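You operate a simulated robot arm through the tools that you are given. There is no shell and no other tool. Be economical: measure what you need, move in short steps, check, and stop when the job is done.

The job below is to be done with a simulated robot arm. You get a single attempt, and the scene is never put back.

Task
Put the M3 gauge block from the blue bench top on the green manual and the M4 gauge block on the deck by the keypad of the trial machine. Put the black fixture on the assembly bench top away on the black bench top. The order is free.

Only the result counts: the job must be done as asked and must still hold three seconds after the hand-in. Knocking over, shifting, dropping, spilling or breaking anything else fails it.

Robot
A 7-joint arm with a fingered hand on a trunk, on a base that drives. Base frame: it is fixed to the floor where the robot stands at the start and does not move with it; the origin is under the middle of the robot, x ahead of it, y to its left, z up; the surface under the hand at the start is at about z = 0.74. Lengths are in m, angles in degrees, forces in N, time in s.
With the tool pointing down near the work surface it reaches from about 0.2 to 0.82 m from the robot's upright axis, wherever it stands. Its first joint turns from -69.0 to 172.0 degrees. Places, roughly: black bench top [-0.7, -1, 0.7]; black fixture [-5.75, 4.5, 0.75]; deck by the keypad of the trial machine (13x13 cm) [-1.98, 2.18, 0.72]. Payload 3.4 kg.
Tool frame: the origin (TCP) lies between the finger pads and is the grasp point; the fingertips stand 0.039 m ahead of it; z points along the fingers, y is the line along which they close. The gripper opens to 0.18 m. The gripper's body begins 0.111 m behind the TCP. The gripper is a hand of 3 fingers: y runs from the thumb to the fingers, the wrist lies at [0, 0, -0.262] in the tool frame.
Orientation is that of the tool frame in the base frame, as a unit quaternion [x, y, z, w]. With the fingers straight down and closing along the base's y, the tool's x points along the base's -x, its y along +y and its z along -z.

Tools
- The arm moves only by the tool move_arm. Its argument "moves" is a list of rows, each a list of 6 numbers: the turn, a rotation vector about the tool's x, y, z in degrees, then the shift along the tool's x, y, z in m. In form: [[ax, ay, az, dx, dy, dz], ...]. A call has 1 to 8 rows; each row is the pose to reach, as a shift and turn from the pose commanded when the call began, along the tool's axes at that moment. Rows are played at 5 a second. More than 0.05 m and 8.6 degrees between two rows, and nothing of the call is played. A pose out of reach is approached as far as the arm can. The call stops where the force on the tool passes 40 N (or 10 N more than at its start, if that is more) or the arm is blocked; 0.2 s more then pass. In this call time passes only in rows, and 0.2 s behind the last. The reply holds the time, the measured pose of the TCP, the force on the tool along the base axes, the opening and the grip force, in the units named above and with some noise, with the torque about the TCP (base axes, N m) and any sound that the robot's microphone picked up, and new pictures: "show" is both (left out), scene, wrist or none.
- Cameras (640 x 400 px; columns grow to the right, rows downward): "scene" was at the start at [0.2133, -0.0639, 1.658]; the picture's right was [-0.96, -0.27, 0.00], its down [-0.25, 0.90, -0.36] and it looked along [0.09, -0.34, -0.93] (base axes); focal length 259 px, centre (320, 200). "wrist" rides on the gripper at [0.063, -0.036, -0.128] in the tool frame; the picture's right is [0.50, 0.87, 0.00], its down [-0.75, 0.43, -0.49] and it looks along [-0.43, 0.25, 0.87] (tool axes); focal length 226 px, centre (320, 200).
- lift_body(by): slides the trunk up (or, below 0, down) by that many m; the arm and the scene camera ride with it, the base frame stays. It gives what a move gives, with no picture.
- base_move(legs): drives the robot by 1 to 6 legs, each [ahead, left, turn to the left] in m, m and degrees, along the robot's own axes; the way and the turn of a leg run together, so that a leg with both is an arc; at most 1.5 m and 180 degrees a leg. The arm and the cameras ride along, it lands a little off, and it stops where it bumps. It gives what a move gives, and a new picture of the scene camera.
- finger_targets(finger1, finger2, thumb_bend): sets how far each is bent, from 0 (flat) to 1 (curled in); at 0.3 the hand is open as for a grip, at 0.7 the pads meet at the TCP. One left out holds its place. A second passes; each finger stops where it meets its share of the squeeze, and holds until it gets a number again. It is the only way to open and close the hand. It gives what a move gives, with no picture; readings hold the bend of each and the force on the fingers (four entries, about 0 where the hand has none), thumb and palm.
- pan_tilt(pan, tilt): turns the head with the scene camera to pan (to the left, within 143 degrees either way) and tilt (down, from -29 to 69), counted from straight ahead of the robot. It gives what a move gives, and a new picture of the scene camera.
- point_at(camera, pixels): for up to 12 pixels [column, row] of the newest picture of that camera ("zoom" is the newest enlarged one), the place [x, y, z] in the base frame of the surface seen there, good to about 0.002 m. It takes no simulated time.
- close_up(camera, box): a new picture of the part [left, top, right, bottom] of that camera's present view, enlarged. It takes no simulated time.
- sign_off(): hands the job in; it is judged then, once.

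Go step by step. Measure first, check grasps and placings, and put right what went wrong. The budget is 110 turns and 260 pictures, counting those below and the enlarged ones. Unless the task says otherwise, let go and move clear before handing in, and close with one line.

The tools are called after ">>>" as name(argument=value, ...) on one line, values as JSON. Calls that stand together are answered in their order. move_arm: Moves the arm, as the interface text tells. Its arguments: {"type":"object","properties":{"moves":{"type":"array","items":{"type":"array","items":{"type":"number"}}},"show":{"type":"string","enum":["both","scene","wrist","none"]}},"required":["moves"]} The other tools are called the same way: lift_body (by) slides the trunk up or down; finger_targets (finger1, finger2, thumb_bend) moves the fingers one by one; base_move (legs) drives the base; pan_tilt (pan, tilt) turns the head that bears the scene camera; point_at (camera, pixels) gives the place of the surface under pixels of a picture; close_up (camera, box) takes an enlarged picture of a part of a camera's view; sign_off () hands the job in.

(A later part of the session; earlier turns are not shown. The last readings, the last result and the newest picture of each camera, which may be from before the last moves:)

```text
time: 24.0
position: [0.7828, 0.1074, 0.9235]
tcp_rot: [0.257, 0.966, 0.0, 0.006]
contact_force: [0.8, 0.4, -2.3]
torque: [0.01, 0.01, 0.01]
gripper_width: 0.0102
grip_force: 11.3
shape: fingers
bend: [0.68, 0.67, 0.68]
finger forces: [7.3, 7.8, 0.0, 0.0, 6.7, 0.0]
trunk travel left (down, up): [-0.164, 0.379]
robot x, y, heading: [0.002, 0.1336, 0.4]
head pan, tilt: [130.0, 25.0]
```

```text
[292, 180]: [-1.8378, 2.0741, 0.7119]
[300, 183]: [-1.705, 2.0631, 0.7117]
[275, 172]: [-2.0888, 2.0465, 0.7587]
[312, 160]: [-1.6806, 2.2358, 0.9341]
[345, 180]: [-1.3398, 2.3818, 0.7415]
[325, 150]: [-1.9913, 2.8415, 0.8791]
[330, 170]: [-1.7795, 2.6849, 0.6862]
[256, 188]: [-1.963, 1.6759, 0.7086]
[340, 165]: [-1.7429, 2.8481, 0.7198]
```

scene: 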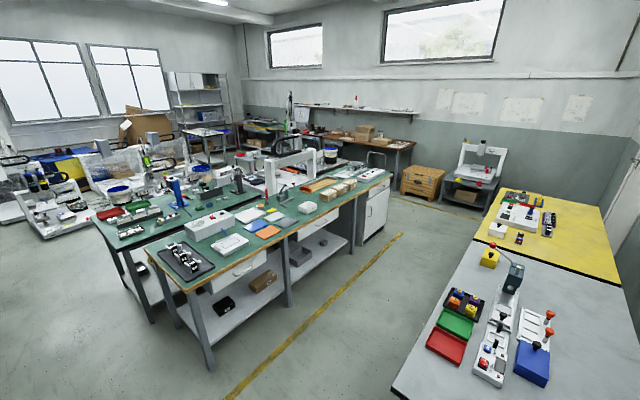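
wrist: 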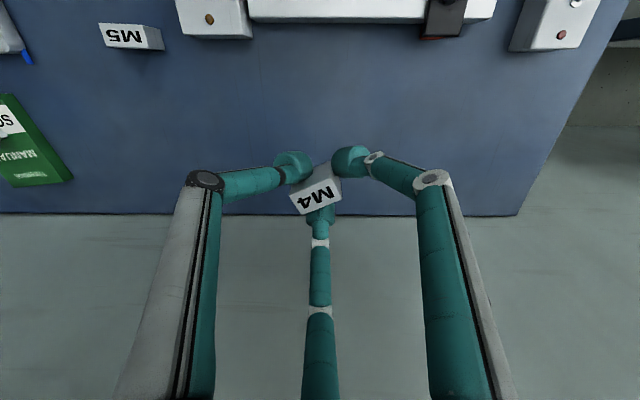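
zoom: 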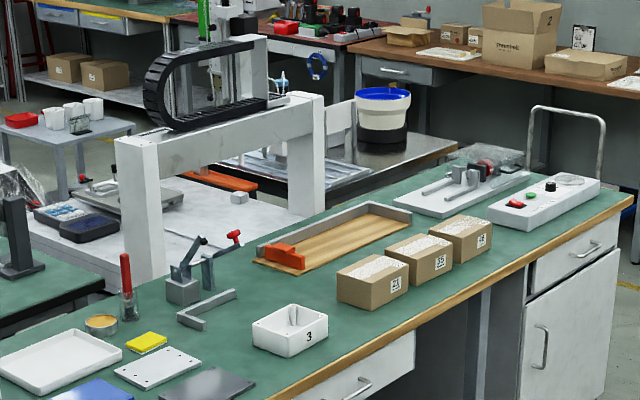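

The machine deck (z≈0.712) lies behind the front green bench, so I need a route to its far side. First I retract and raise the arm with the block for driving.

>>> move_arm(moves=[[0, 0, 0, 0.038, -0.022, -0.019], [0, 0, 0, 0.076, -0.044, -0.038], [0, 0, 0, 0.114, -0.066, -0.057], [0, 0, 0, 0.152, -0.088, -0.076], [0, 0, 0, 0.19, -0.11, -0.095], [0, 0, 0, 0.228, -0.132, -0.114], [0, 0, 0, 0.266, -0.154, -0.133], [0, 0, 0, 0.303, -0.175, -0.15]], show="wrist")

>>> lift_body(by=0.3)

>>> pan_tilt(pan=120, tilt=40)

>>> point_at(camera="scene", pixels=[[40, 300], [100, 200], [200, 150], [250, 250], [300, 130], [320, 60], [400, 100], [150, 100], [60, 100], [300, 300], [250, 30], [380, 40]])

```text
time: 25.8
position: [0.4435, 0.1045, 1.0712]
tcp_rot: [0.254, 0.967, 0.0, 0.002]
contact_force: [0.7, -0.3, -1.7]
torque: [-0.01, 0.02, 0.01]
gripper_width: 0.0095
grip_force: 10.6
shape: fingers
bend: [0.69, 0.67, 0.68]
finger forces: [6.8, 7.7, 0.1, 0.1, 6.7, 0.0]
out of reach, approached as far as the arm can: row 8
trunk travel left (down, up): [-0.164, 0.379]
robot x, y, heading: [0.0002, 0.1325, 0.2]
head pan, tilt: [130.0, 25.0]
```

wrist: 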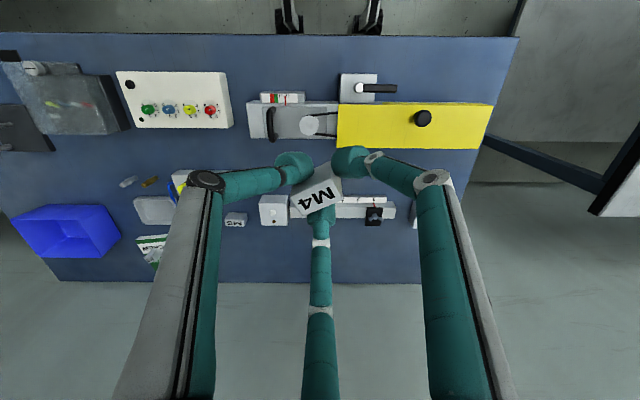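

```text
time: 28.8
position: [0.4447, 0.103, 1.3717]
tcp_rot: [0.257, 0.966, 0.001, 0.006]
contact_force: [-0.4, 0.5, -1.6]
torque: [0.01, -0.02, 0.01]
gripper_width: 0.0095
grip_force: 10.5
shape: fingers
bend: [0.69, 0.67, 0.68]
finger forces: [6.6, 7.7, 0.0, 0.1, 6.8, 0.0]
trunk travel left (down, up): [-0.464, 0.079]
robot x, y, heading: [-0.0013, 0.1357, 0.2]
head pan, tilt: [130.0, 25.0]
```

```text
time: 29.6
position: [0.4451, 0.1044, 1.3734]
tcp_rot: [0.258, 0.966, -0.001, 0.005]
contact_force: [0.2, -0.3, -1.5]
torque: [-0.01, 0.0, 0.0]
gripper_width: 0.0098
grip_force: 11.0
shape: fingers
bend: [0.69, 0.67, 0.68]
finger forces: [6.7, 7.6, 0.0, 0.1, 6.8, 0.0]
trunk travel left (down, up): [-0.464, 0.079]
robot x, y, heading: [0.0064, 0.1344, 0.2]
head pan, tilt: [120.0, 40.0]
```

scene: 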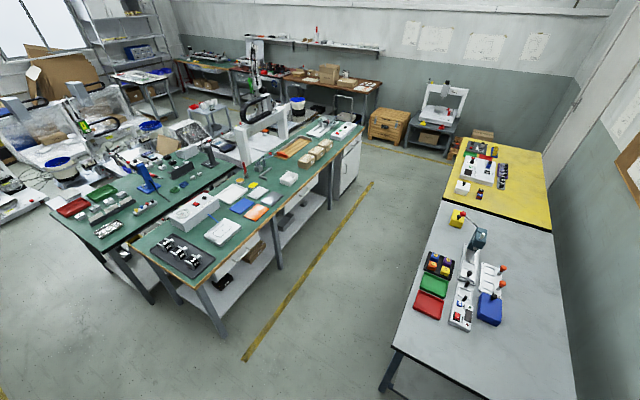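

```text
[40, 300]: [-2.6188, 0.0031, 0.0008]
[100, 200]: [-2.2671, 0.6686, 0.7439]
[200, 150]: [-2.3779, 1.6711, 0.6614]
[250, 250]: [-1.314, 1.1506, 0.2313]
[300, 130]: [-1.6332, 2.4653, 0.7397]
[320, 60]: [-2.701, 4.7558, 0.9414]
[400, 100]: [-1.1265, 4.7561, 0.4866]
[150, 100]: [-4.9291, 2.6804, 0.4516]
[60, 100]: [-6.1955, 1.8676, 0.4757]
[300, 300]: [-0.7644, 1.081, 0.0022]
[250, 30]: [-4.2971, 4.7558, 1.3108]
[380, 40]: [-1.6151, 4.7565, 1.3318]
```

Zoom in on the machine from this higher vantage.

>>> close_up(camera="scene", box=[190, 80, 350, 180])

>>> close_up(camera="scene", box=[80, 30, 280, 155])

```text
4.00 times, centred on (270, 130) of scene
```

zoom: 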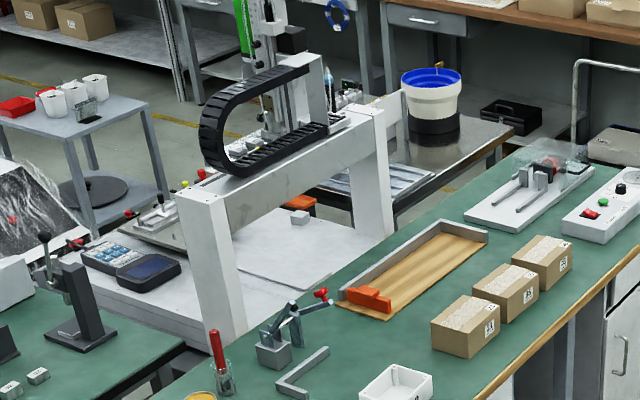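

```text
3.20 times, centred on (180, 92) of scene
```

zoom: 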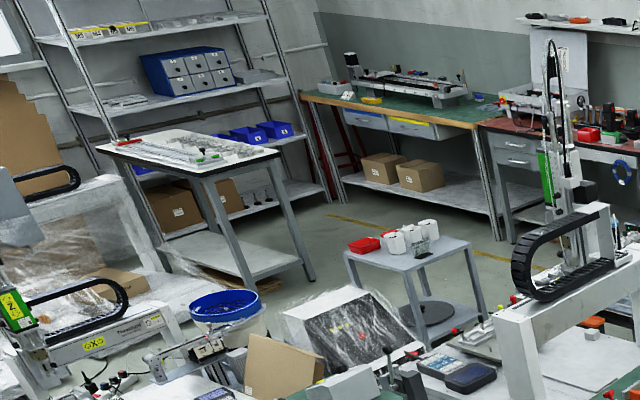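

Keypad visible at zoom (120,255). Measure deck, keypad and nearby free floor.

>>> close_up(camera="scene", box=[205, 110, 295, 166])

>>> point_at(camera="zoom", pixels=[[120, 190], [220, 240], [90, 90], [400, 70], [420, 105], [380, 170], [500, 130], [180, 130], [330, 200], [40, 210], [230, 110]])

>>> point_at(camera="scene", pixels=[[215, 95], [205, 115], [185, 110], [240, 98], [160, 90], [370, 150], [345, 210], [180, 130], [160, 150]])

```text
7.11 times, centred on (250, 138) of scene
```

zoom: 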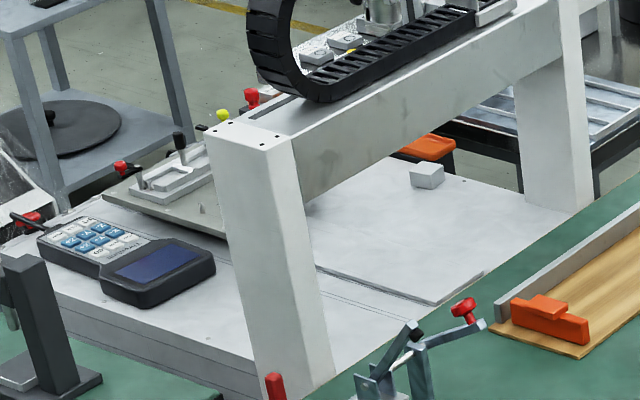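

```text
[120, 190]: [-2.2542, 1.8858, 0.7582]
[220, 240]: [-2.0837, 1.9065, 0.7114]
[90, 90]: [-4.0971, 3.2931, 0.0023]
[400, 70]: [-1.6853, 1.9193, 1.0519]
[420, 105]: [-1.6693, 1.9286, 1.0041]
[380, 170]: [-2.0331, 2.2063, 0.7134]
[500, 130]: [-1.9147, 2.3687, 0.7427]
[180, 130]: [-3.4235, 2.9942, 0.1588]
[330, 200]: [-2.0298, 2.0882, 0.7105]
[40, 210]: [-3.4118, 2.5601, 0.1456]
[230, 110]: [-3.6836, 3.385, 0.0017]
```

```text
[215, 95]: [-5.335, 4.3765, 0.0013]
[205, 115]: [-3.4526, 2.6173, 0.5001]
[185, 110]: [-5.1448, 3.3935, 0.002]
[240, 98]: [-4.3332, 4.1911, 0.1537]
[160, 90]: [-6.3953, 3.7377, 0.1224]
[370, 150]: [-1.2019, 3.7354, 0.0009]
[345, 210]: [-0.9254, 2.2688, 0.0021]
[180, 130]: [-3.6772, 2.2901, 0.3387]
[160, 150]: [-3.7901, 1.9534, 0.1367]
```

I'll measure the aisle's edges to plan a drive around the far end of the green bench.

>>> point_at(camera="scene", pixels=[[396, 345], [440, 205], [462, 138], [360, 130], [335, 150], [218, 330], [385, 385], [300, 95], [310, 110], [345, 115], [200, 270], [362, 127]])

>>> close_up(camera="scene", box=[240, 50, 400, 150])

```text
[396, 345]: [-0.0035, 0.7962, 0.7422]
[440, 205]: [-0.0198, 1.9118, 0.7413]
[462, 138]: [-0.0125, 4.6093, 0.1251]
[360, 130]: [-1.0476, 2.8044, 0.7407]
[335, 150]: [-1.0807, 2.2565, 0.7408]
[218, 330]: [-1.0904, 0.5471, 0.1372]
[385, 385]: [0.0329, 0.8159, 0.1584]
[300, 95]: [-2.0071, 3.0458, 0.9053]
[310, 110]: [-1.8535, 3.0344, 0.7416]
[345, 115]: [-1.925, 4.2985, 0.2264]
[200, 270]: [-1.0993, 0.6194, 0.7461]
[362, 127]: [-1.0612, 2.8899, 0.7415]
```

```text
4.00 times, centred on (320, 100) of scene
```

zoom: 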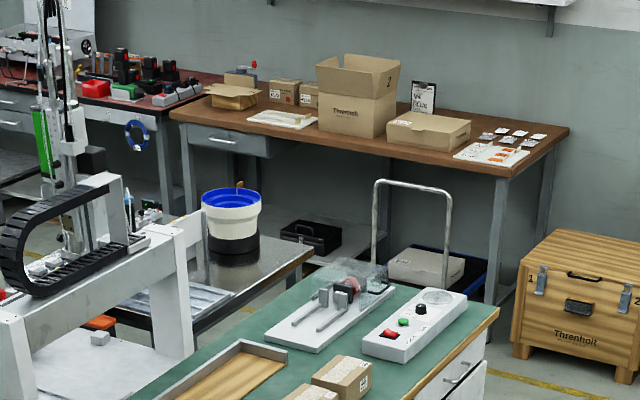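

The aisle runs x from -1.06 to -0.01 and the arm is raised clear of everything. I drive back, turn left and up the aisle, then look.

>>> base_move(legs=[[-0.53, 0, 0], [0, 0, 90], [1.5, 0, 0], [0.6, 0, 0]])

>>> pan_tilt(pan=45, tilt=35)

```text
time: 46.7
position: [-0.6966, 2.6902, 1.3721]
tcp_rot: [-0.537, 0.844, 0.003, 0.004]
contact_force: [-0.5, -0.7, -1.6]
torque: [-0.04, 0.02, -0.04]
gripper_width: 0.0092
grip_force: 9.8
shape: fingers
bend: [0.69, 0.67, 0.68]
finger forces: [6.3, 7.3, 0.1, 0.1, 6.3, 0.1]
trunk travel left (down, up): [-0.464, 0.079]
robot x, y, heading: [-0.6849, 2.2414, 95.0]
head pan, tilt: [120.0, 40.0]
```

scene: 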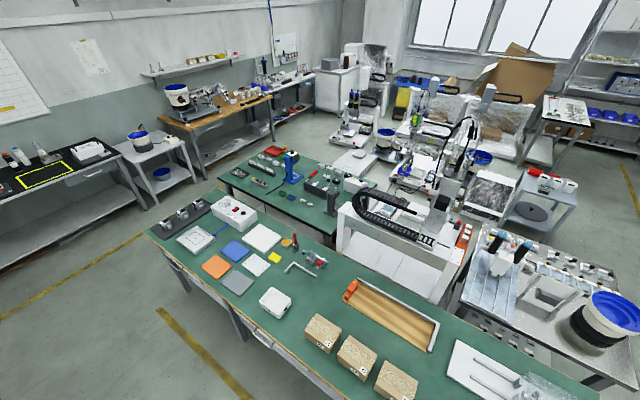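

```text
time: 48.2
position: [-0.6971, 2.6861, 1.3744]
tcp_rot: [-0.537, 0.843, 0.004, 0.004]
contact_force: [0.2, -0.1, -2.3]
torque: [-0.02, -0.02, 0.02]
gripper_width: 0.009
grip_force: 10.3
shape: fingers
bend: [0.69, 0.67, 0.68]
finger forces: [6.5, 7.4, 0.0, 0.0, 6.2, 0.0]
trunk travel left (down, up): [-0.464, 0.079]
robot x, y, heading: [-0.6897, 2.2465, 94.9]
head pan, tilt: [45.0, 35.0]
```

scene: 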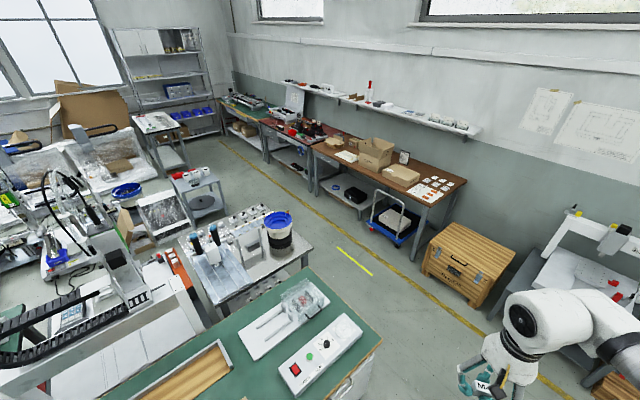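

M4 still held (~6.5 N). I'll measure obstacles along the north aisle: trolley, crate, feeder table and cup table.

>>> point_at(camera="scene", pixels=[[372, 222], [405, 240], [425, 270], [382, 340], [310, 250], [215, 310], [345, 290], [225, 200], [215, 225], [260, 175], [320, 210], [150, 255]])

>>> close_up(camera="scene", box=[0, 160, 320, 360])

```text
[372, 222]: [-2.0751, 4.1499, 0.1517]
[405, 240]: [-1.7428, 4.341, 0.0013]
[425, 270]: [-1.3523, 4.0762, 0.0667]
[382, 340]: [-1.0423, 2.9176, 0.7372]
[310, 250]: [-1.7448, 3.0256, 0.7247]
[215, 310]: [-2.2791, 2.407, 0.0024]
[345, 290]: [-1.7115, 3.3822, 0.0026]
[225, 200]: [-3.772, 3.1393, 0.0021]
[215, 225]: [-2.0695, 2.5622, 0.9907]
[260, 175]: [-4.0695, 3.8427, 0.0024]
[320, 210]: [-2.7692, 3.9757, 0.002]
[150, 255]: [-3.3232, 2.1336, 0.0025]
```

```text
2.00 times, centred on (160, 260) of scene
```

zoom: 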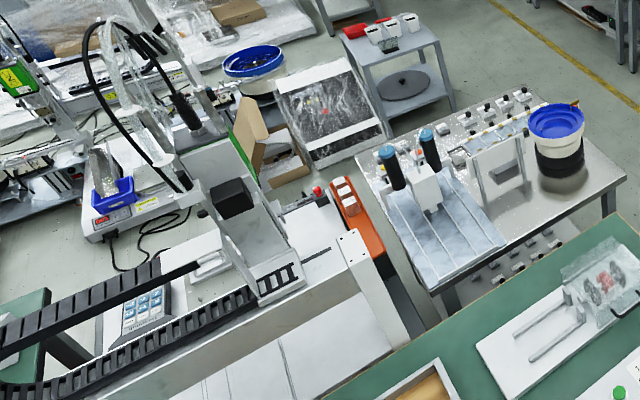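

Measure the feeder table's corners, the carton, wrapped panel and machine back.

>>> point_at(camera="zoom", pixels=[[360, 160], [440, 288], [622, 182], [545, 105], [285, 180], [255, 130], [345, 160], [385, 130], [322, 190], [350, 240], [230, 60], [400, 170]])

>>> point_at(camera="zoom", pixels=[[335, 180], [390, 160], [320, 170], [180, 270], [130, 240], [135, 320], [400, 340], [70, 345], [455, 60], [440, 110], [400, 95], [455, 300]])

```text
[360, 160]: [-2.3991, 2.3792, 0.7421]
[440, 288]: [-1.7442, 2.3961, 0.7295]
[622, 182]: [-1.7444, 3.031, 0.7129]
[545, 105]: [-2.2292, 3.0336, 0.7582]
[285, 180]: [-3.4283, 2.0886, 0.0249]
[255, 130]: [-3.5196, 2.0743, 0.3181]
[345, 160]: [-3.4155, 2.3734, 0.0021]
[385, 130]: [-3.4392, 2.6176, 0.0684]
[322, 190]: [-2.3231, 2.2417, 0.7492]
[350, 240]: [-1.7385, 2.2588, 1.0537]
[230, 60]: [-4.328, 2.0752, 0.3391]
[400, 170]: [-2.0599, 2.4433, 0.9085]
```

```text
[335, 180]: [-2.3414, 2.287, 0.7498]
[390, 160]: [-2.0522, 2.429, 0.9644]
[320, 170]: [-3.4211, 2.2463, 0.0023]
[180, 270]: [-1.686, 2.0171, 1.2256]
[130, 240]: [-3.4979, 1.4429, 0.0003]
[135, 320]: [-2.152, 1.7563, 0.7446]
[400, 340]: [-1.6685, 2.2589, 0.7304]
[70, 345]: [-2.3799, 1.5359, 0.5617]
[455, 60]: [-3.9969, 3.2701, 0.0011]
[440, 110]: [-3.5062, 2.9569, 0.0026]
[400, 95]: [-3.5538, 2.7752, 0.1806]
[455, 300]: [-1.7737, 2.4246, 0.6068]
```

West of the machine there is about 1 m of free floor (x -3.4 to -2.4). I drive around the north end, turn to heading 0 and check.

>>> base_move(legs=[[1.3, 0, 0], [0, 0, -95]])

```text
time: 58.7
position: [-0.3341, 3.5088, 1.3738]
tcp_rot: [0.265, 0.964, 0.0, 0.007]
contact_force: [0.1, -0.3, -0.4]
torque: [0.0, 0.01, 0.0]
gripper_width: 0.0087
grip_force: 10.3
shape: fingers
bend: [0.69, 0.67, 0.68]
finger forces: [6.3, 7.2, 0.0, 0.1, 6.1, 0.0]
trunk travel left (down, up): [-0.464, 0.079]
robot x, y, heading: [-0.7795, 3.5434, -1.1]
head pan, tilt: [45.0, 35.0]
```

scene: 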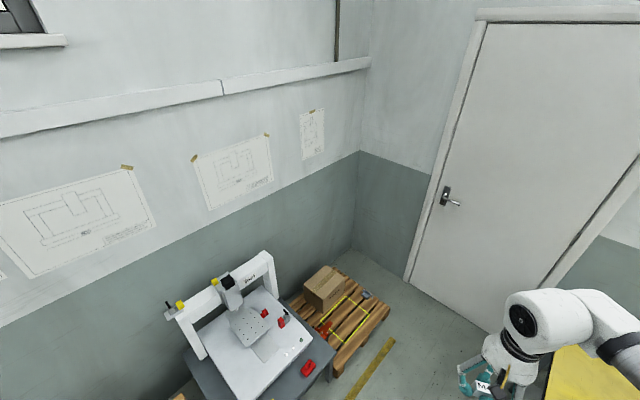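

Block is still held; heading ≈ -1°. I back west to x≈-2.88 and then look toward the machine.

>>> base_move(legs=[[-1.2, 0, 1], [-0.9, 0, 0]])

>>> pan_tilt(pan=-75, tilt=45)

```text
time: 69.3
position: [-2.4873, 3.5175, 1.3734]
tcp_rot: [0.25, 0.968, 0.0, 0.007]
contact_force: [-0.3, 1.1, -2.6]
torque: [0.01, 0.02, 0.0]
gripper_width: 0.0087
grip_force: 9.4
shape: fingers
bend: [0.69, 0.67, 0.68]
finger forces: [6.2, 7.1, 0.0, 0.0, 6.0, 0.1]
trunk travel left (down, up): [-0.464, 0.079]
robot x, y, heading: [-2.9289, 3.5379, 1.0]
head pan, tilt: [45.0, 35.0]
```

scene: 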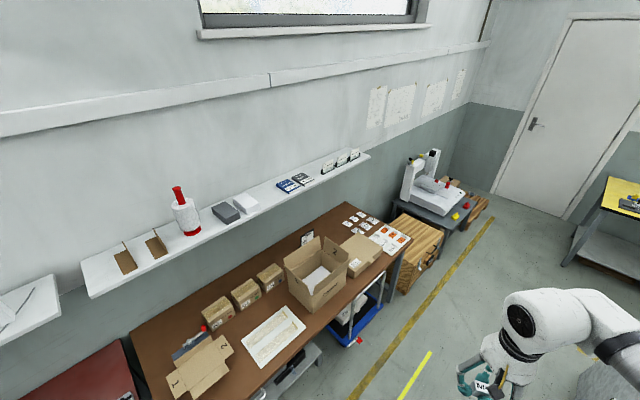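

```text
time: 71.3
position: [-2.4892, 3.5199, 1.3747]
tcp_rot: [0.25, 0.968, -0.002, 0.008]
contact_force: [-0.6, -0.2, -1.7]
torque: [0.01, -0.02, 0.02]
gripper_width: 0.0087
grip_force: 9.4
shape: fingers
bend: [0.69, 0.67, 0.68]
finger forces: [6.3, 7.2, 0.0, 0.0, 6.1, 0.0]
trunk travel left (down, up): [-0.464, 0.079]
robot x, y, heading: [-2.9276, 3.5358, 1.2]
head pan, tilt: [-75.0, 45.0]
```

scene: 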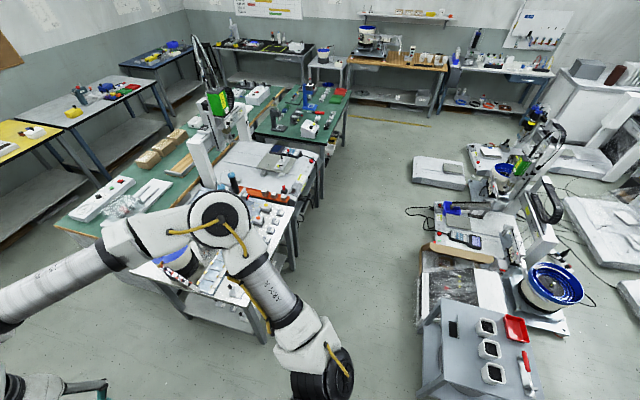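

The aisle west of the machine is clear. I raise the trunk the last bit, strafe south 1.36 m and look at the deck.

>>> lift_body(by=0.07)

>>> base_move(legs=[[0, -1.36, -1]])

>>> pan_tilt(pan=0, tilt=55)

```text
time: 72.4
position: [-2.49, 3.5202, 1.4445]
tcp_rot: [0.249, 0.968, -0.002, 0.007]
contact_force: [0.3, 0.4, -2.0]
torque: [0.02, 0.03, -0.01]
gripper_width: 0.0089
grip_force: 10.0
shape: fingers
bend: [0.69, 0.67, 0.68]
finger forces: [6.4, 7.2, 0.1, 0.0, 6.2, 0.0]
trunk travel left (down, up): [-0.534, 0.009]
robot x, y, heading: [-2.9275, 3.5399, 0.9]
head pan, tilt: [-75.0, 45.0]
```

```text
time: 79.4
position: [-2.4728, 2.1332, 1.4441]
tcp_rot: [0.254, 0.967, -0.003, 0.007]
contact_force: [-0.6, -0.3, -1.7]
torque: [0.04, 0.01, 0.01]
gripper_width: 0.0085
grip_force: 9.8
shape: fingers
bend: [0.69, 0.67, 0.68]
finger forces: [6.3, 7.3, 0.1, 0.1, 6.2, 0.1]
trunk travel left (down, up): [-0.534, 0.009]
robot x, y, heading: [-2.906, 2.1485, 0.6]
head pan, tilt: [-75.0, 45.0]
```

scene: 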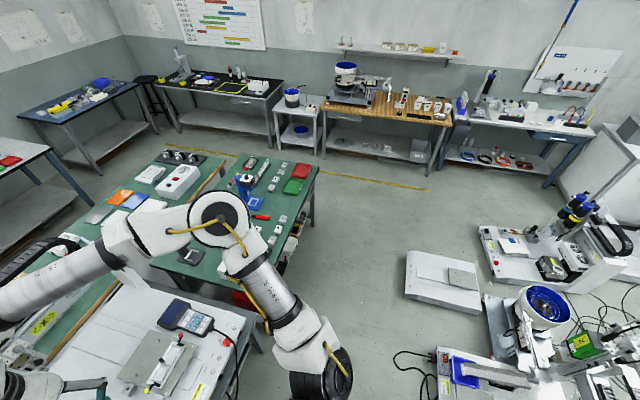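

```text
time: 80.8
position: [-2.4735, 2.1301, 1.4454]
tcp_rot: [0.253, 0.967, -0.003, 0.009]
contact_force: [0.6, 0.2, -1.6]
torque: [0.01, 0.03, -0.01]
gripper_width: 0.0085
grip_force: 10.1
shape: fingers
bend: [0.69, 0.67, 0.68]
finger forces: [6.2, 7.2, 0.1, 0.1, 6.3, 0.1]
trunk travel left (down, up): [-0.534, 0.009]
robot x, y, heading: [-2.9121, 2.147, 0.4]
head pan, tilt: [0.0, 55.0]
```

scene: 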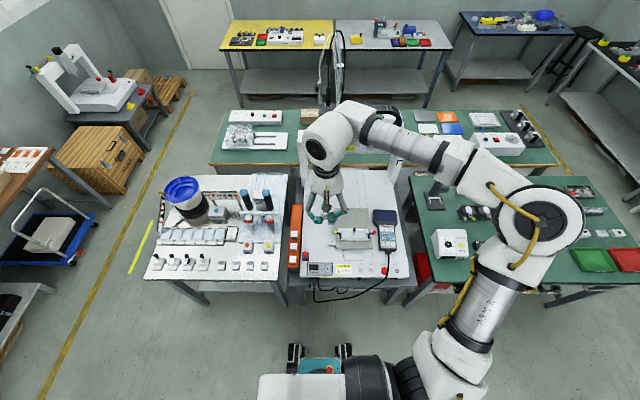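

Now the machine deck is in front. Zoom in on it.

>>> close_up(camera="scene", box=[280, 190, 440, 290])

>>> close_up(camera="wrist", box=[0, 0, 640, 400])

>>> point_at(camera="scene", pixels=[[385, 240], [385, 215], [360, 190], [350, 240], [310, 245], [320, 268], [300, 278], [410, 275], [350, 175], [375, 180], [345, 270], [310, 215]])

```text
4.00 times, centred on (360, 240) of scene
```

zoom: 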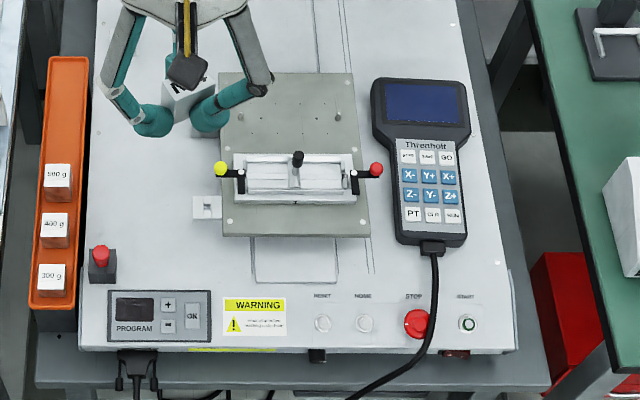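

```text
1.00 times, centred on (320, 200) of wrist (not enlarged: the box is as wide or as high as the picture)
```

zoom: 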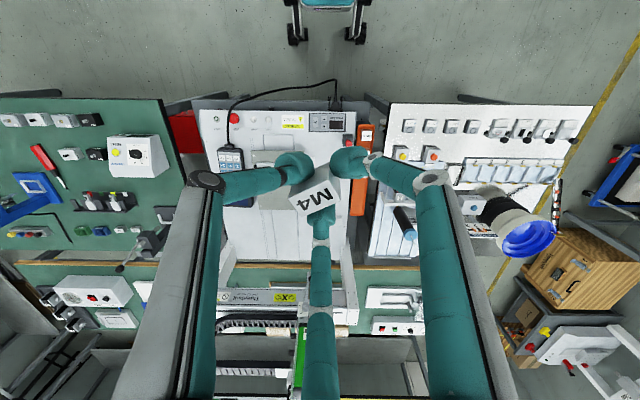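

```text
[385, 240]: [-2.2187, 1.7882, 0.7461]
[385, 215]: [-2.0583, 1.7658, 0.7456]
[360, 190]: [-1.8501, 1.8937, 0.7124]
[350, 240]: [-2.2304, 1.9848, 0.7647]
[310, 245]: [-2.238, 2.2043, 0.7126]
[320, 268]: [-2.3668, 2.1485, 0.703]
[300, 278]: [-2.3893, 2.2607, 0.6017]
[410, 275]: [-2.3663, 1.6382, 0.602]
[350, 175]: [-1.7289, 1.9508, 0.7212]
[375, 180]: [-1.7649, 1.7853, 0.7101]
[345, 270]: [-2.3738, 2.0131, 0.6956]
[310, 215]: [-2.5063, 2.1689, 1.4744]
```

The pendant keypad lies at y≈1.78; the target area is [-1.98,2.18], left of the plate. I'll measure the deck through the wrist view and look at it with less occlusion.

>>> close_up(camera="wrist", box=[190, 100, 390, 225])

>>> point_at(camera="zoom", pixels=[[480, 320], [300, 340], [200, 340], [450, 70], [350, 70], [300, 190], [500, 120], [560, 120], [280, 60], [470, 250], [130, 200]])

>>> move_arm(moves=[[0, 0, 0, 0.02, 0.035, 0], [0, 0, 0, 0.04, 0.07, 0], [0, 0, 0, 0.06, 0.105, 0], [0, 0, 0, 0.08, 0.14, 0]])

>>> close_up(camera="scene", box=[270, 160, 430, 260])

```text
3.20 times, centred on (290, 162) of wrist
```

zoom: 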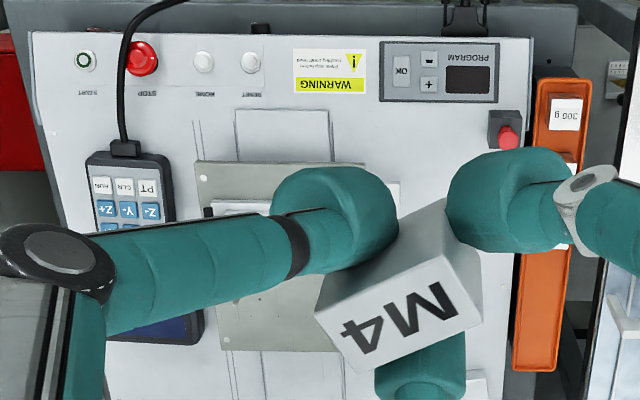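

```text
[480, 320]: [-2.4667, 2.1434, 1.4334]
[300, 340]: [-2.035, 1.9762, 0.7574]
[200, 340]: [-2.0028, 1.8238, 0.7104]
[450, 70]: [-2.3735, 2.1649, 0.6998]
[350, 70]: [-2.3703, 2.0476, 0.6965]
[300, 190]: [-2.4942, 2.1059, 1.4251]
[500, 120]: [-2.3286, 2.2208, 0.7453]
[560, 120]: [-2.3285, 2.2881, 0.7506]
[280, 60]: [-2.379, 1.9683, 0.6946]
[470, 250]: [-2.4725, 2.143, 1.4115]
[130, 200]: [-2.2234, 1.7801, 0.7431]
```

```text
time: 81.8
position: [-2.4707, 2.2949, 1.4444]
tcp_rot: [0.254, 0.967, -0.002, 0.009]
contact_force: [-0.5, 0.3, -2.5]
torque: [-0.06, 0.02, -0.02]
gripper_width: 0.0084
grip_force: 10.0
shape: fingers
bend: [0.69, 0.67, 0.68]
finger forces: [6.2, 7.1, 0.0, 0.1, 6.3, 0.1]
trunk travel left (down, up): [-0.534, 0.009]
robot x, y, heading: [-2.9068, 2.1495, 0.5]
head pan, tilt: [0.0, 55.0]
```

scene: 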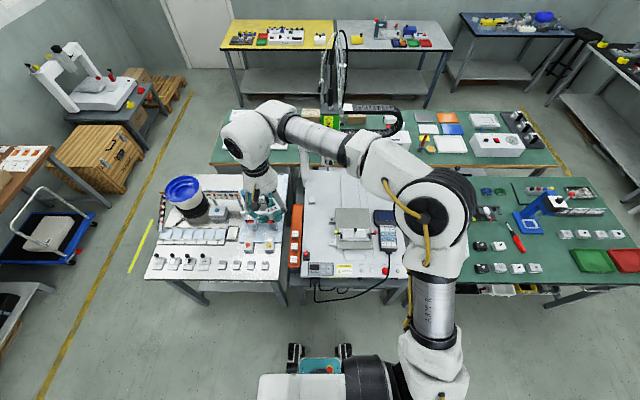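
wrist: 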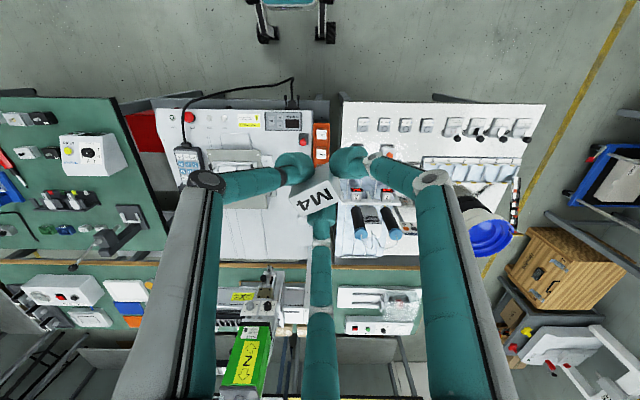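

```text
4.00 times, centred on (350, 210) of scene
```

zoom: 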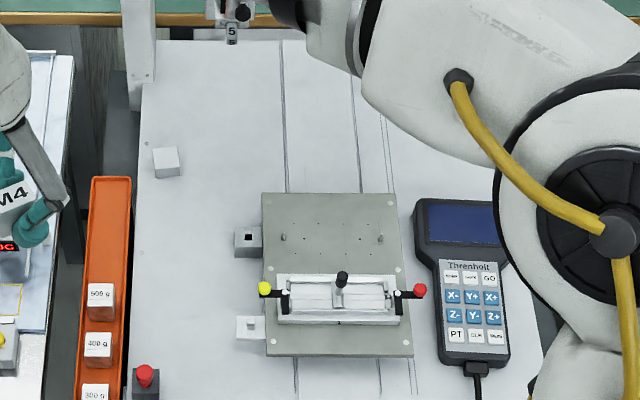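

Deck now visible; a small cube sits at zoom (165,162). Measure these.

>>> point_at(camera="zoom", pixels=[[165, 160], [200, 190], [220, 130], [265, 200], [246, 240], [147, 200], [147, 90], [200, 60], [465, 220], [400, 180], [230, 180], [320, 80]])

```text
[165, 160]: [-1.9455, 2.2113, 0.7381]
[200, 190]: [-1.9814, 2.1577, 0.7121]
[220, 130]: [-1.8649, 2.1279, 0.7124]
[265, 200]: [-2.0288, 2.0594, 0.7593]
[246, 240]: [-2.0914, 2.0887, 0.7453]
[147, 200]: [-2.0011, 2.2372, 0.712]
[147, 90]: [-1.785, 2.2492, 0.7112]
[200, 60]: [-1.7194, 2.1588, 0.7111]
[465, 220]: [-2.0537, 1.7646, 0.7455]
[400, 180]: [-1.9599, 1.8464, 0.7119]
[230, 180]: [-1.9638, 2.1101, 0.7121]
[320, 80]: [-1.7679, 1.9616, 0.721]
```

The free deck spot [-1.99,2.165] is just clear of the cube at [-1.94,2.21]. Check the cable and my base's front before moving ahead.

>>> point_at(camera="scene", pixels=[[345, 291], [320, 300], [315, 290], [294, 350], [345, 349], [320, 362], [365, 290]])

>>> close_up(camera="scene", box=[260, 260, 440, 372])

```text
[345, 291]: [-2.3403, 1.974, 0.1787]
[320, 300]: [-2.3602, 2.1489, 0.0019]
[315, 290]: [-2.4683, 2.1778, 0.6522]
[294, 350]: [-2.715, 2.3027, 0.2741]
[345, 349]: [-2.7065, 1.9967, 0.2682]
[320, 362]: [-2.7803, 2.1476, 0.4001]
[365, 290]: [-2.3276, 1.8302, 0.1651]
```

```text
3.56 times, centred on (350, 316) of scene
```

zoom: 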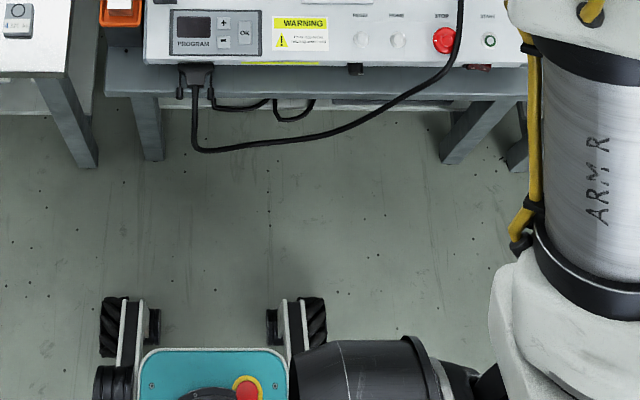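

Clear: wheels reach only ~0.25 m ahead. I drive ahead 0.16 and then lower the trunk.

>>> base_move(legs=[[0.16, 0, 0]])

>>> lift_body(by=-0.25)

>>> pan_tilt(pan=0, tilt=62)

```text
time: 83.2
position: [-2.3151, 2.2887, 1.4462]
tcp_rot: [0.255, 0.967, -0.001, 0.009]
contact_force: [-0.8, -0.9, -1.4]
torque: [-0.01, 0.04, -0.04]
gripper_width: 0.0082
grip_force: 9.7
shape: fingers
bend: [0.69, 0.67, 0.68]
finger forces: [6.2, 7.3, 0.0, 0.0, 6.2, 0.0]
trunk travel left (down, up): [-0.534, 0.009]
robot x, y, heading: [-2.7527, 2.1484, 0.5]
head pan, tilt: [0.0, 55.0]
```

scene: 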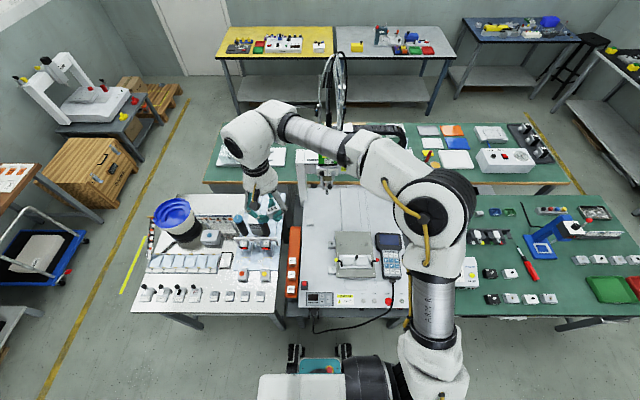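

```text
time: 85.8
position: [-2.3161, 2.2917, 1.1961]
tcp_rot: [0.255, 0.967, -0.002, 0.011]
contact_force: [0.8, 0.7, -1.8]
torque: [0.0, -0.03, 0.05]
gripper_width: 0.0082
grip_force: 9.6
shape: fingers
bend: [0.69, 0.67, 0.68]
finger forces: [6.2, 7.2, 0.1, 0.0, 6.2, 0.0]
trunk travel left (down, up): [-0.284, 0.259]
robot x, y, heading: [-2.7527, 2.1525, 0.5]
head pan, tilt: [0.0, 55.0]
```

```text
time: 86.5
position: [-2.3141, 2.291, 1.1952]
tcp_rot: [0.255, 0.967, -0.002, 0.009]
contact_force: [0.1, -0.1, -1.3]
torque: [-0.01, 0.0, 0.03]
gripper_width: 0.0079
grip_force: 9.1
shape: fingers
bend: [0.69, 0.67, 0.68]
finger forces: [6.1, 7.3, 0.0, 0.0, 6.2, 0.0]
trunk travel left (down, up): [-0.284, 0.259]
robot x, y, heading: [-2.7522, 2.1492, 0.5]
head pan, tilt: [0.0, 62.0]
```

scene: 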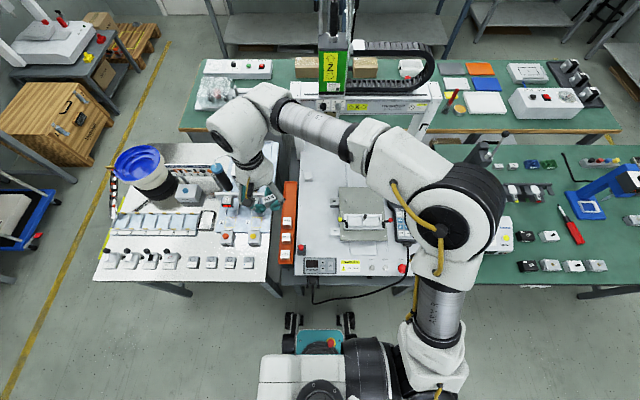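

Now I move over the target spot and lower to z≈1.07.

>>> move_arm(moves=[[0, 0, 0, -0.0424, 0.0061, 0.015], [0, 0, 0, -0.0848, 0.0121, 0.03], [0, 0, 0, -0.1272, 0.0182, 0.045], [0, 0, 0, -0.1696, 0.0243, 0.06], [0, 0, 0, -0.2119, 0.0303, 0.075], [0, 0, 0, -0.2543, 0.0364, 0.09], [0, 0, 0, -0.2967, 0.0424, 0.105], [0, 0, 0, -0.3391, 0.0485, 0.12]])

>>> close_up(camera="wrist", box=[220, 100, 420, 225])

>>> point_at(camera="zoom", pixels=[[226, 308], [352, 252], [266, 364], [386, 312], [308, 310]])

```text
time: 88.3
position: [-2.0117, 2.1813, 1.0898]
tcp_rot: [0.253, 0.967, -0.004, 0.009]
contact_force: [0.0, 0.4, -1.5]
torque: [-0.05, 0.03, 0.0]
gripper_width: 0.0075
grip_force: 9.6
shape: fingers
bend: [0.7, 0.68, 0.68]
finger forces: [6.5, 7.4, 0.0, 0.1, 6.3, 0.1]
out of reach, approached as far as the arm can: row 8
trunk travel left (down, up): [-0.284, 0.259]
robot x, y, heading: [-2.7509, 2.1515, 0.5]
head pan, tilt: [0.0, 62.0]
```

scene: 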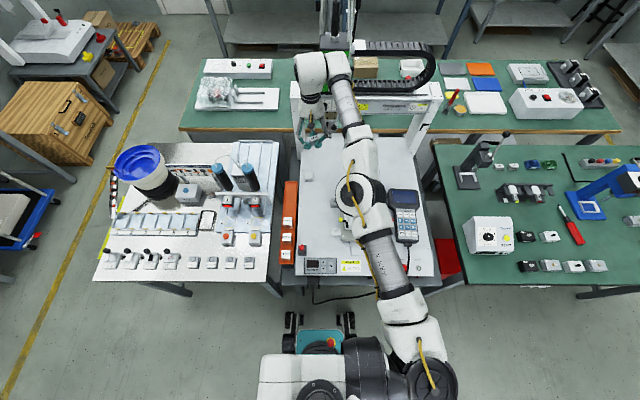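
wrist: 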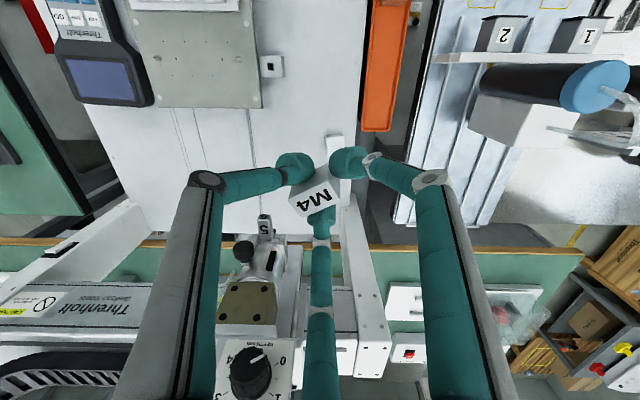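

```text
3.20 times, centred on (320, 162) of wrist
```

zoom: 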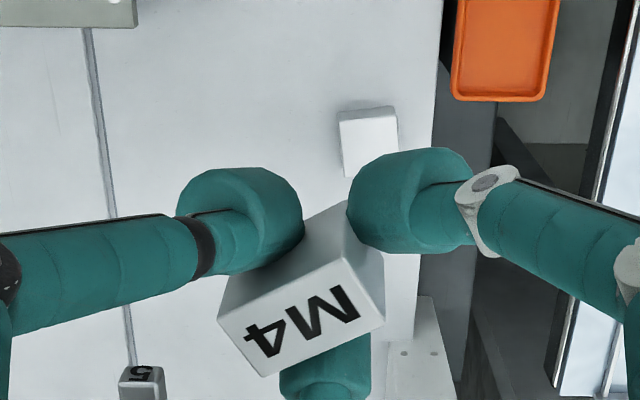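

```text
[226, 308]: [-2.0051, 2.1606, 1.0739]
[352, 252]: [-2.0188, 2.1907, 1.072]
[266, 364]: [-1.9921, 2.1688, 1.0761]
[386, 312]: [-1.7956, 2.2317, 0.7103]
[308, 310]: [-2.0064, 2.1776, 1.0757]
```

The block is at about [-2.004,2.176], top 1.074. Check the gantry tool clearance, and lower the trunk by 0.12.

>>> point_at(camera="wrist", pixels=[[265, 228], [245, 250], [245, 300], [250, 370], [320, 310], [320, 235], [365, 300], [335, 145]])

>>> lift_body(by=-0.12)

>>> move_arm(moves=[[0, 0, 0, 0, 0, 0.02], [0, 0, 0, 0, 0, 0.04]], show="wrist")

>>> close_up(camera="wrist", box=[220, 100, 420, 225])

>>> point_at(camera="zoom", pixels=[[226, 308], [348, 252], [266, 372], [378, 312], [303, 315]])

```text
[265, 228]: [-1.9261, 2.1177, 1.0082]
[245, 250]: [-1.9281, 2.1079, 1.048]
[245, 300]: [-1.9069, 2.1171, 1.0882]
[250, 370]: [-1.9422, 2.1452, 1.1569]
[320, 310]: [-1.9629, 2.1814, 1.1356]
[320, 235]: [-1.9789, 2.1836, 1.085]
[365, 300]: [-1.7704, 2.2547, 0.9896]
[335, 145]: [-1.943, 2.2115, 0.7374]
```

```text
time: 89.8
position: [-2.0141, 2.1739, 0.9701]
tcp_rot: [0.256, 0.967, -0.001, 0.011]
contact_force: [0.0, -0.7, -1.1]
torque: [0.01, -0.05, 0.0]
gripper_width: 0.0069
grip_force: 9.6
shape: fingers
bend: [0.7, 0.68, 0.68]
finger forces: [6.2, 7.1, 0.0, 0.1, 6.5, 0.0]
trunk travel left (down, up): [-0.164, 0.379]
robot x, y, heading: [-2.754, 2.1517, 0.4]
head pan, tilt: [0.0, 62.0]
```

```text
time: 90.4
position: [-2.0128, 2.1734, 0.9296]
tcp_rot: [0.256, 0.967, -0.001, 0.01]
contact_force: [0.3, -0.1, -2.6]
torque: [0.0, 0.02, -0.05]
gripper_width: 0.0073
grip_force: 10.3
shape: fingers
bend: [0.7, 0.68, 0.68]
finger forces: [6.2, 7.3, 0.0, 0.0, 6.3, 0.1]
trunk travel left (down, up): [-0.164, 0.379]
robot x, y, heading: [-2.7534, 2.1491, 0.4]
head pan, tilt: [0.0, 62.0]
```

wrist: 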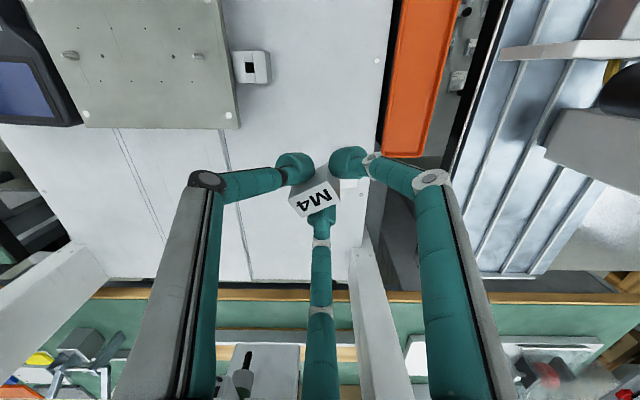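

```text
3.20 times, centred on (320, 162) of wrist
```

zoom: 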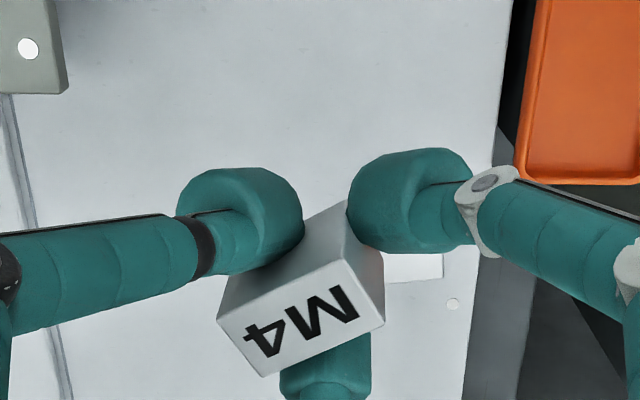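

```text
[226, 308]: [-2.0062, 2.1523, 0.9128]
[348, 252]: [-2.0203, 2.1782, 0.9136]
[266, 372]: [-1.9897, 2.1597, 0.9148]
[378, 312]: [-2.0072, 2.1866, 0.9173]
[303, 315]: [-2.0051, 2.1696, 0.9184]
```

The gantry's z-tool at [-1.93,2.12,≥1.0] is close to the hand's body, so I check with the scene camera before lowering.

>>> close_up(camera="scene", box=[230, 0, 430, 200])

>>> point_at(camera="scene", pixels=[[333, 20], [310, 70], [325, 100], [345, 130], [340, 70], [315, 110], [350, 90], [330, 60], [320, 85], [360, 150]])

```text
2.00 times, centred on (330, 100) of scene
```

zoom: 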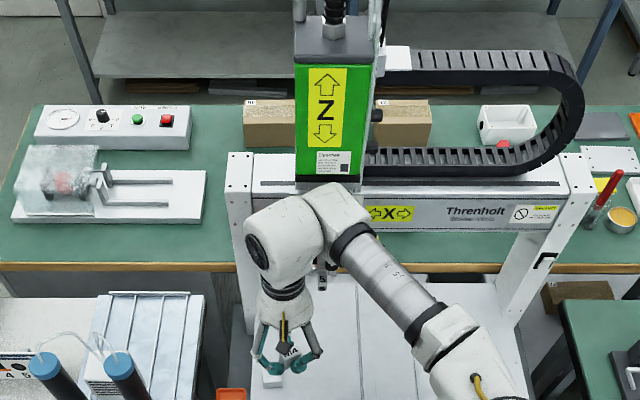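

```text
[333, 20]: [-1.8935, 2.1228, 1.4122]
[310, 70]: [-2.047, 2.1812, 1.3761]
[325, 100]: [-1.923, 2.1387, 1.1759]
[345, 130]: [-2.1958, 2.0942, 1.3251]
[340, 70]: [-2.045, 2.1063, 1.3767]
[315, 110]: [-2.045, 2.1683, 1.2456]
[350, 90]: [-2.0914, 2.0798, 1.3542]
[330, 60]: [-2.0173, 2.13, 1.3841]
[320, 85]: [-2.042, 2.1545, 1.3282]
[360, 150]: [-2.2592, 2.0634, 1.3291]
```

The wide wrist link would pass within millimetres of the z-tool's knob. I'll tilt the hand 6° so the wrist leans west and shift 12 mm west, then descend part way.

>>> move_arm(moves=[[-1.5, -2.6, 0, 0.006, -0.003, 0], [-2.96, -5.22, 0, 0.0104, -0.0059, 0], [-2.96, -5.22, 0, 0.0104, -0.0059, 0.04], [-2.96, -5.22, 0, 0.0104, -0.0059, 0.08], [-2.96, -5.22, 0, 0.0104, -0.0059, 0.12]])

>>> close_up(camera="scene", box=[250, 20, 410, 180])

>>> close_up(camera="wrist", box=[220, 100, 420, 225])

>>> point_at(camera="zoom", pixels=[[226, 308], [348, 252], [266, 372], [378, 312], [303, 315]])

```text
time: 91.6
position: [-2.0224, 2.1724, 0.8078]
tcp_rot: [0.254, 0.965, 0.011, 0.06]
contact_force: [0.8, 0.6, -2.4]
torque: [0.0, 0.03, 0.01]
gripper_width: 0.0071
grip_force: 9.9
shape: fingers
bend: [0.7, 0.68, 0.68]
finger forces: [5.9, 7.2, 0.1, 0.0, 6.3, 0.1]
trunk travel left (down, up): [-0.164, 0.379]
robot x, y, heading: [-2.7546, 2.1479, 0.6]
head pan, tilt: [0.0, 62.0]
```

scene: 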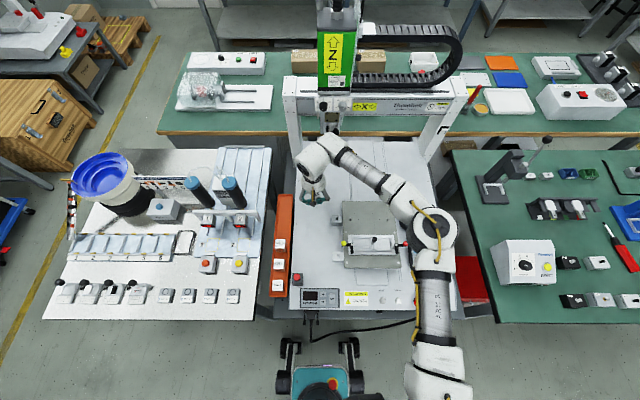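
wrist: 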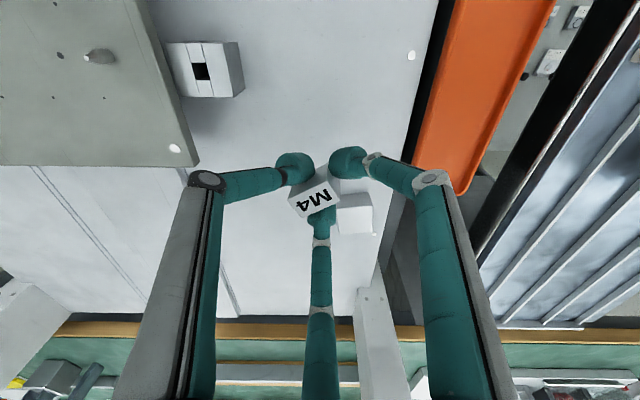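

```text
2.50 times, centred on (330, 100) of scene
```

zoom: 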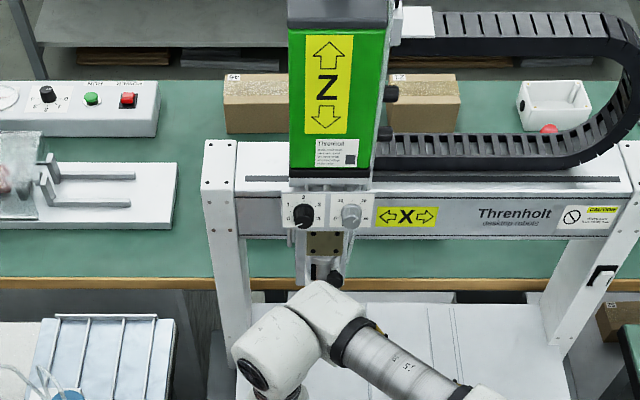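

```text
3.20 times, centred on (320, 162) of wrist
```

zoom: 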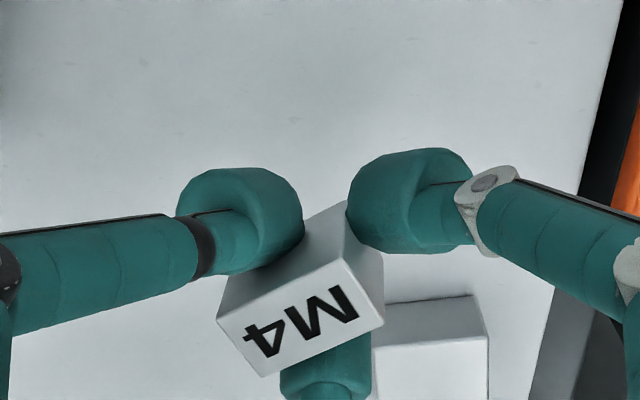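

```text
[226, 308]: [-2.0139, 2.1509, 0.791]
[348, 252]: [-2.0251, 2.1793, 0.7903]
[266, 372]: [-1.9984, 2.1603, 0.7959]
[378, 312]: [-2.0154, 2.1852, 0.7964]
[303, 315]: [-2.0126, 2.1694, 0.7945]
```

M4 is at [-2.013,2.169], 5 cm above the deck, clear of the cube and tool. I lower 4.6 cm vertically.

>>> move_arm(moves=[[0, 0, 0, 0.0018, -0.001, 0.02], [0, 0, 0, 0.0032, -0.0018, 0.036], [0, 0, 0, 0.0041, -0.0023, 0.0448]], show="wrist")

>>> close_up(camera="wrist", box=[220, 100, 420, 225])

>>> point_at(camera="zoom", pixels=[[226, 308], [348, 252], [266, 372], [378, 312], [303, 315]])

```text
time: 92.4
position: [-2.0218, 2.1717, 0.7632]
tcp_rot: [0.254, 0.965, 0.012, 0.06]
contact_force: [-0.1, 0.4, -1.3]
torque: [-0.01, 0.04, 0.01]
gripper_width: 0.0071
grip_force: 9.7
shape: fingers
bend: [0.7, 0.68, 0.68]
finger forces: [5.9, 7.2, 0.0, 0.0, 6.4, 0.1]
trunk travel left (down, up): [-0.164, 0.379]
robot x, y, heading: [-2.7521, 2.1537, 0.4]
head pan, tilt: [0.0, 62.0]
```

wrist: 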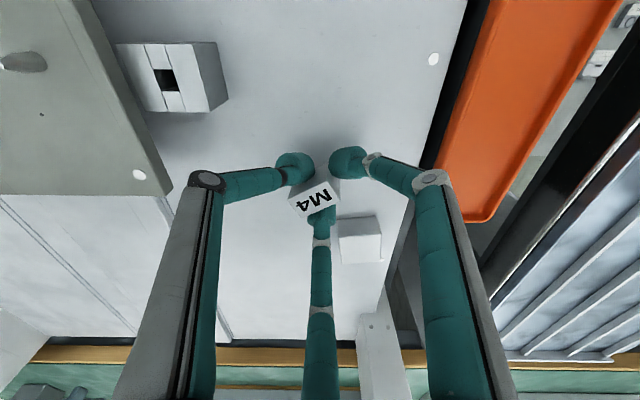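

```text
3.20 times, centred on (320, 162) of wrist
```

zoom: 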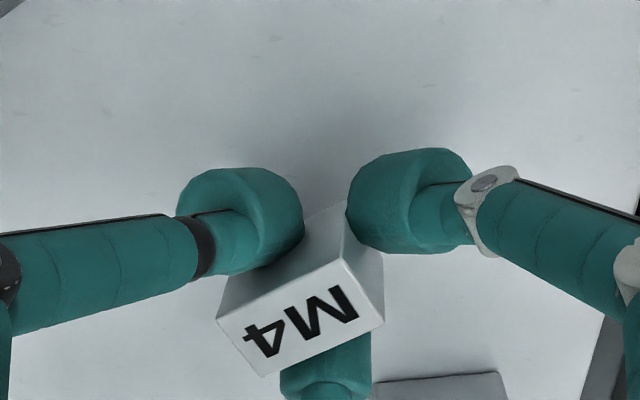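

```text
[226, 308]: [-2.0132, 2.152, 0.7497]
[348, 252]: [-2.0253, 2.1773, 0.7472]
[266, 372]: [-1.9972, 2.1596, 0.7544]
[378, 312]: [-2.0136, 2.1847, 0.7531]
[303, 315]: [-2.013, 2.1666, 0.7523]
```

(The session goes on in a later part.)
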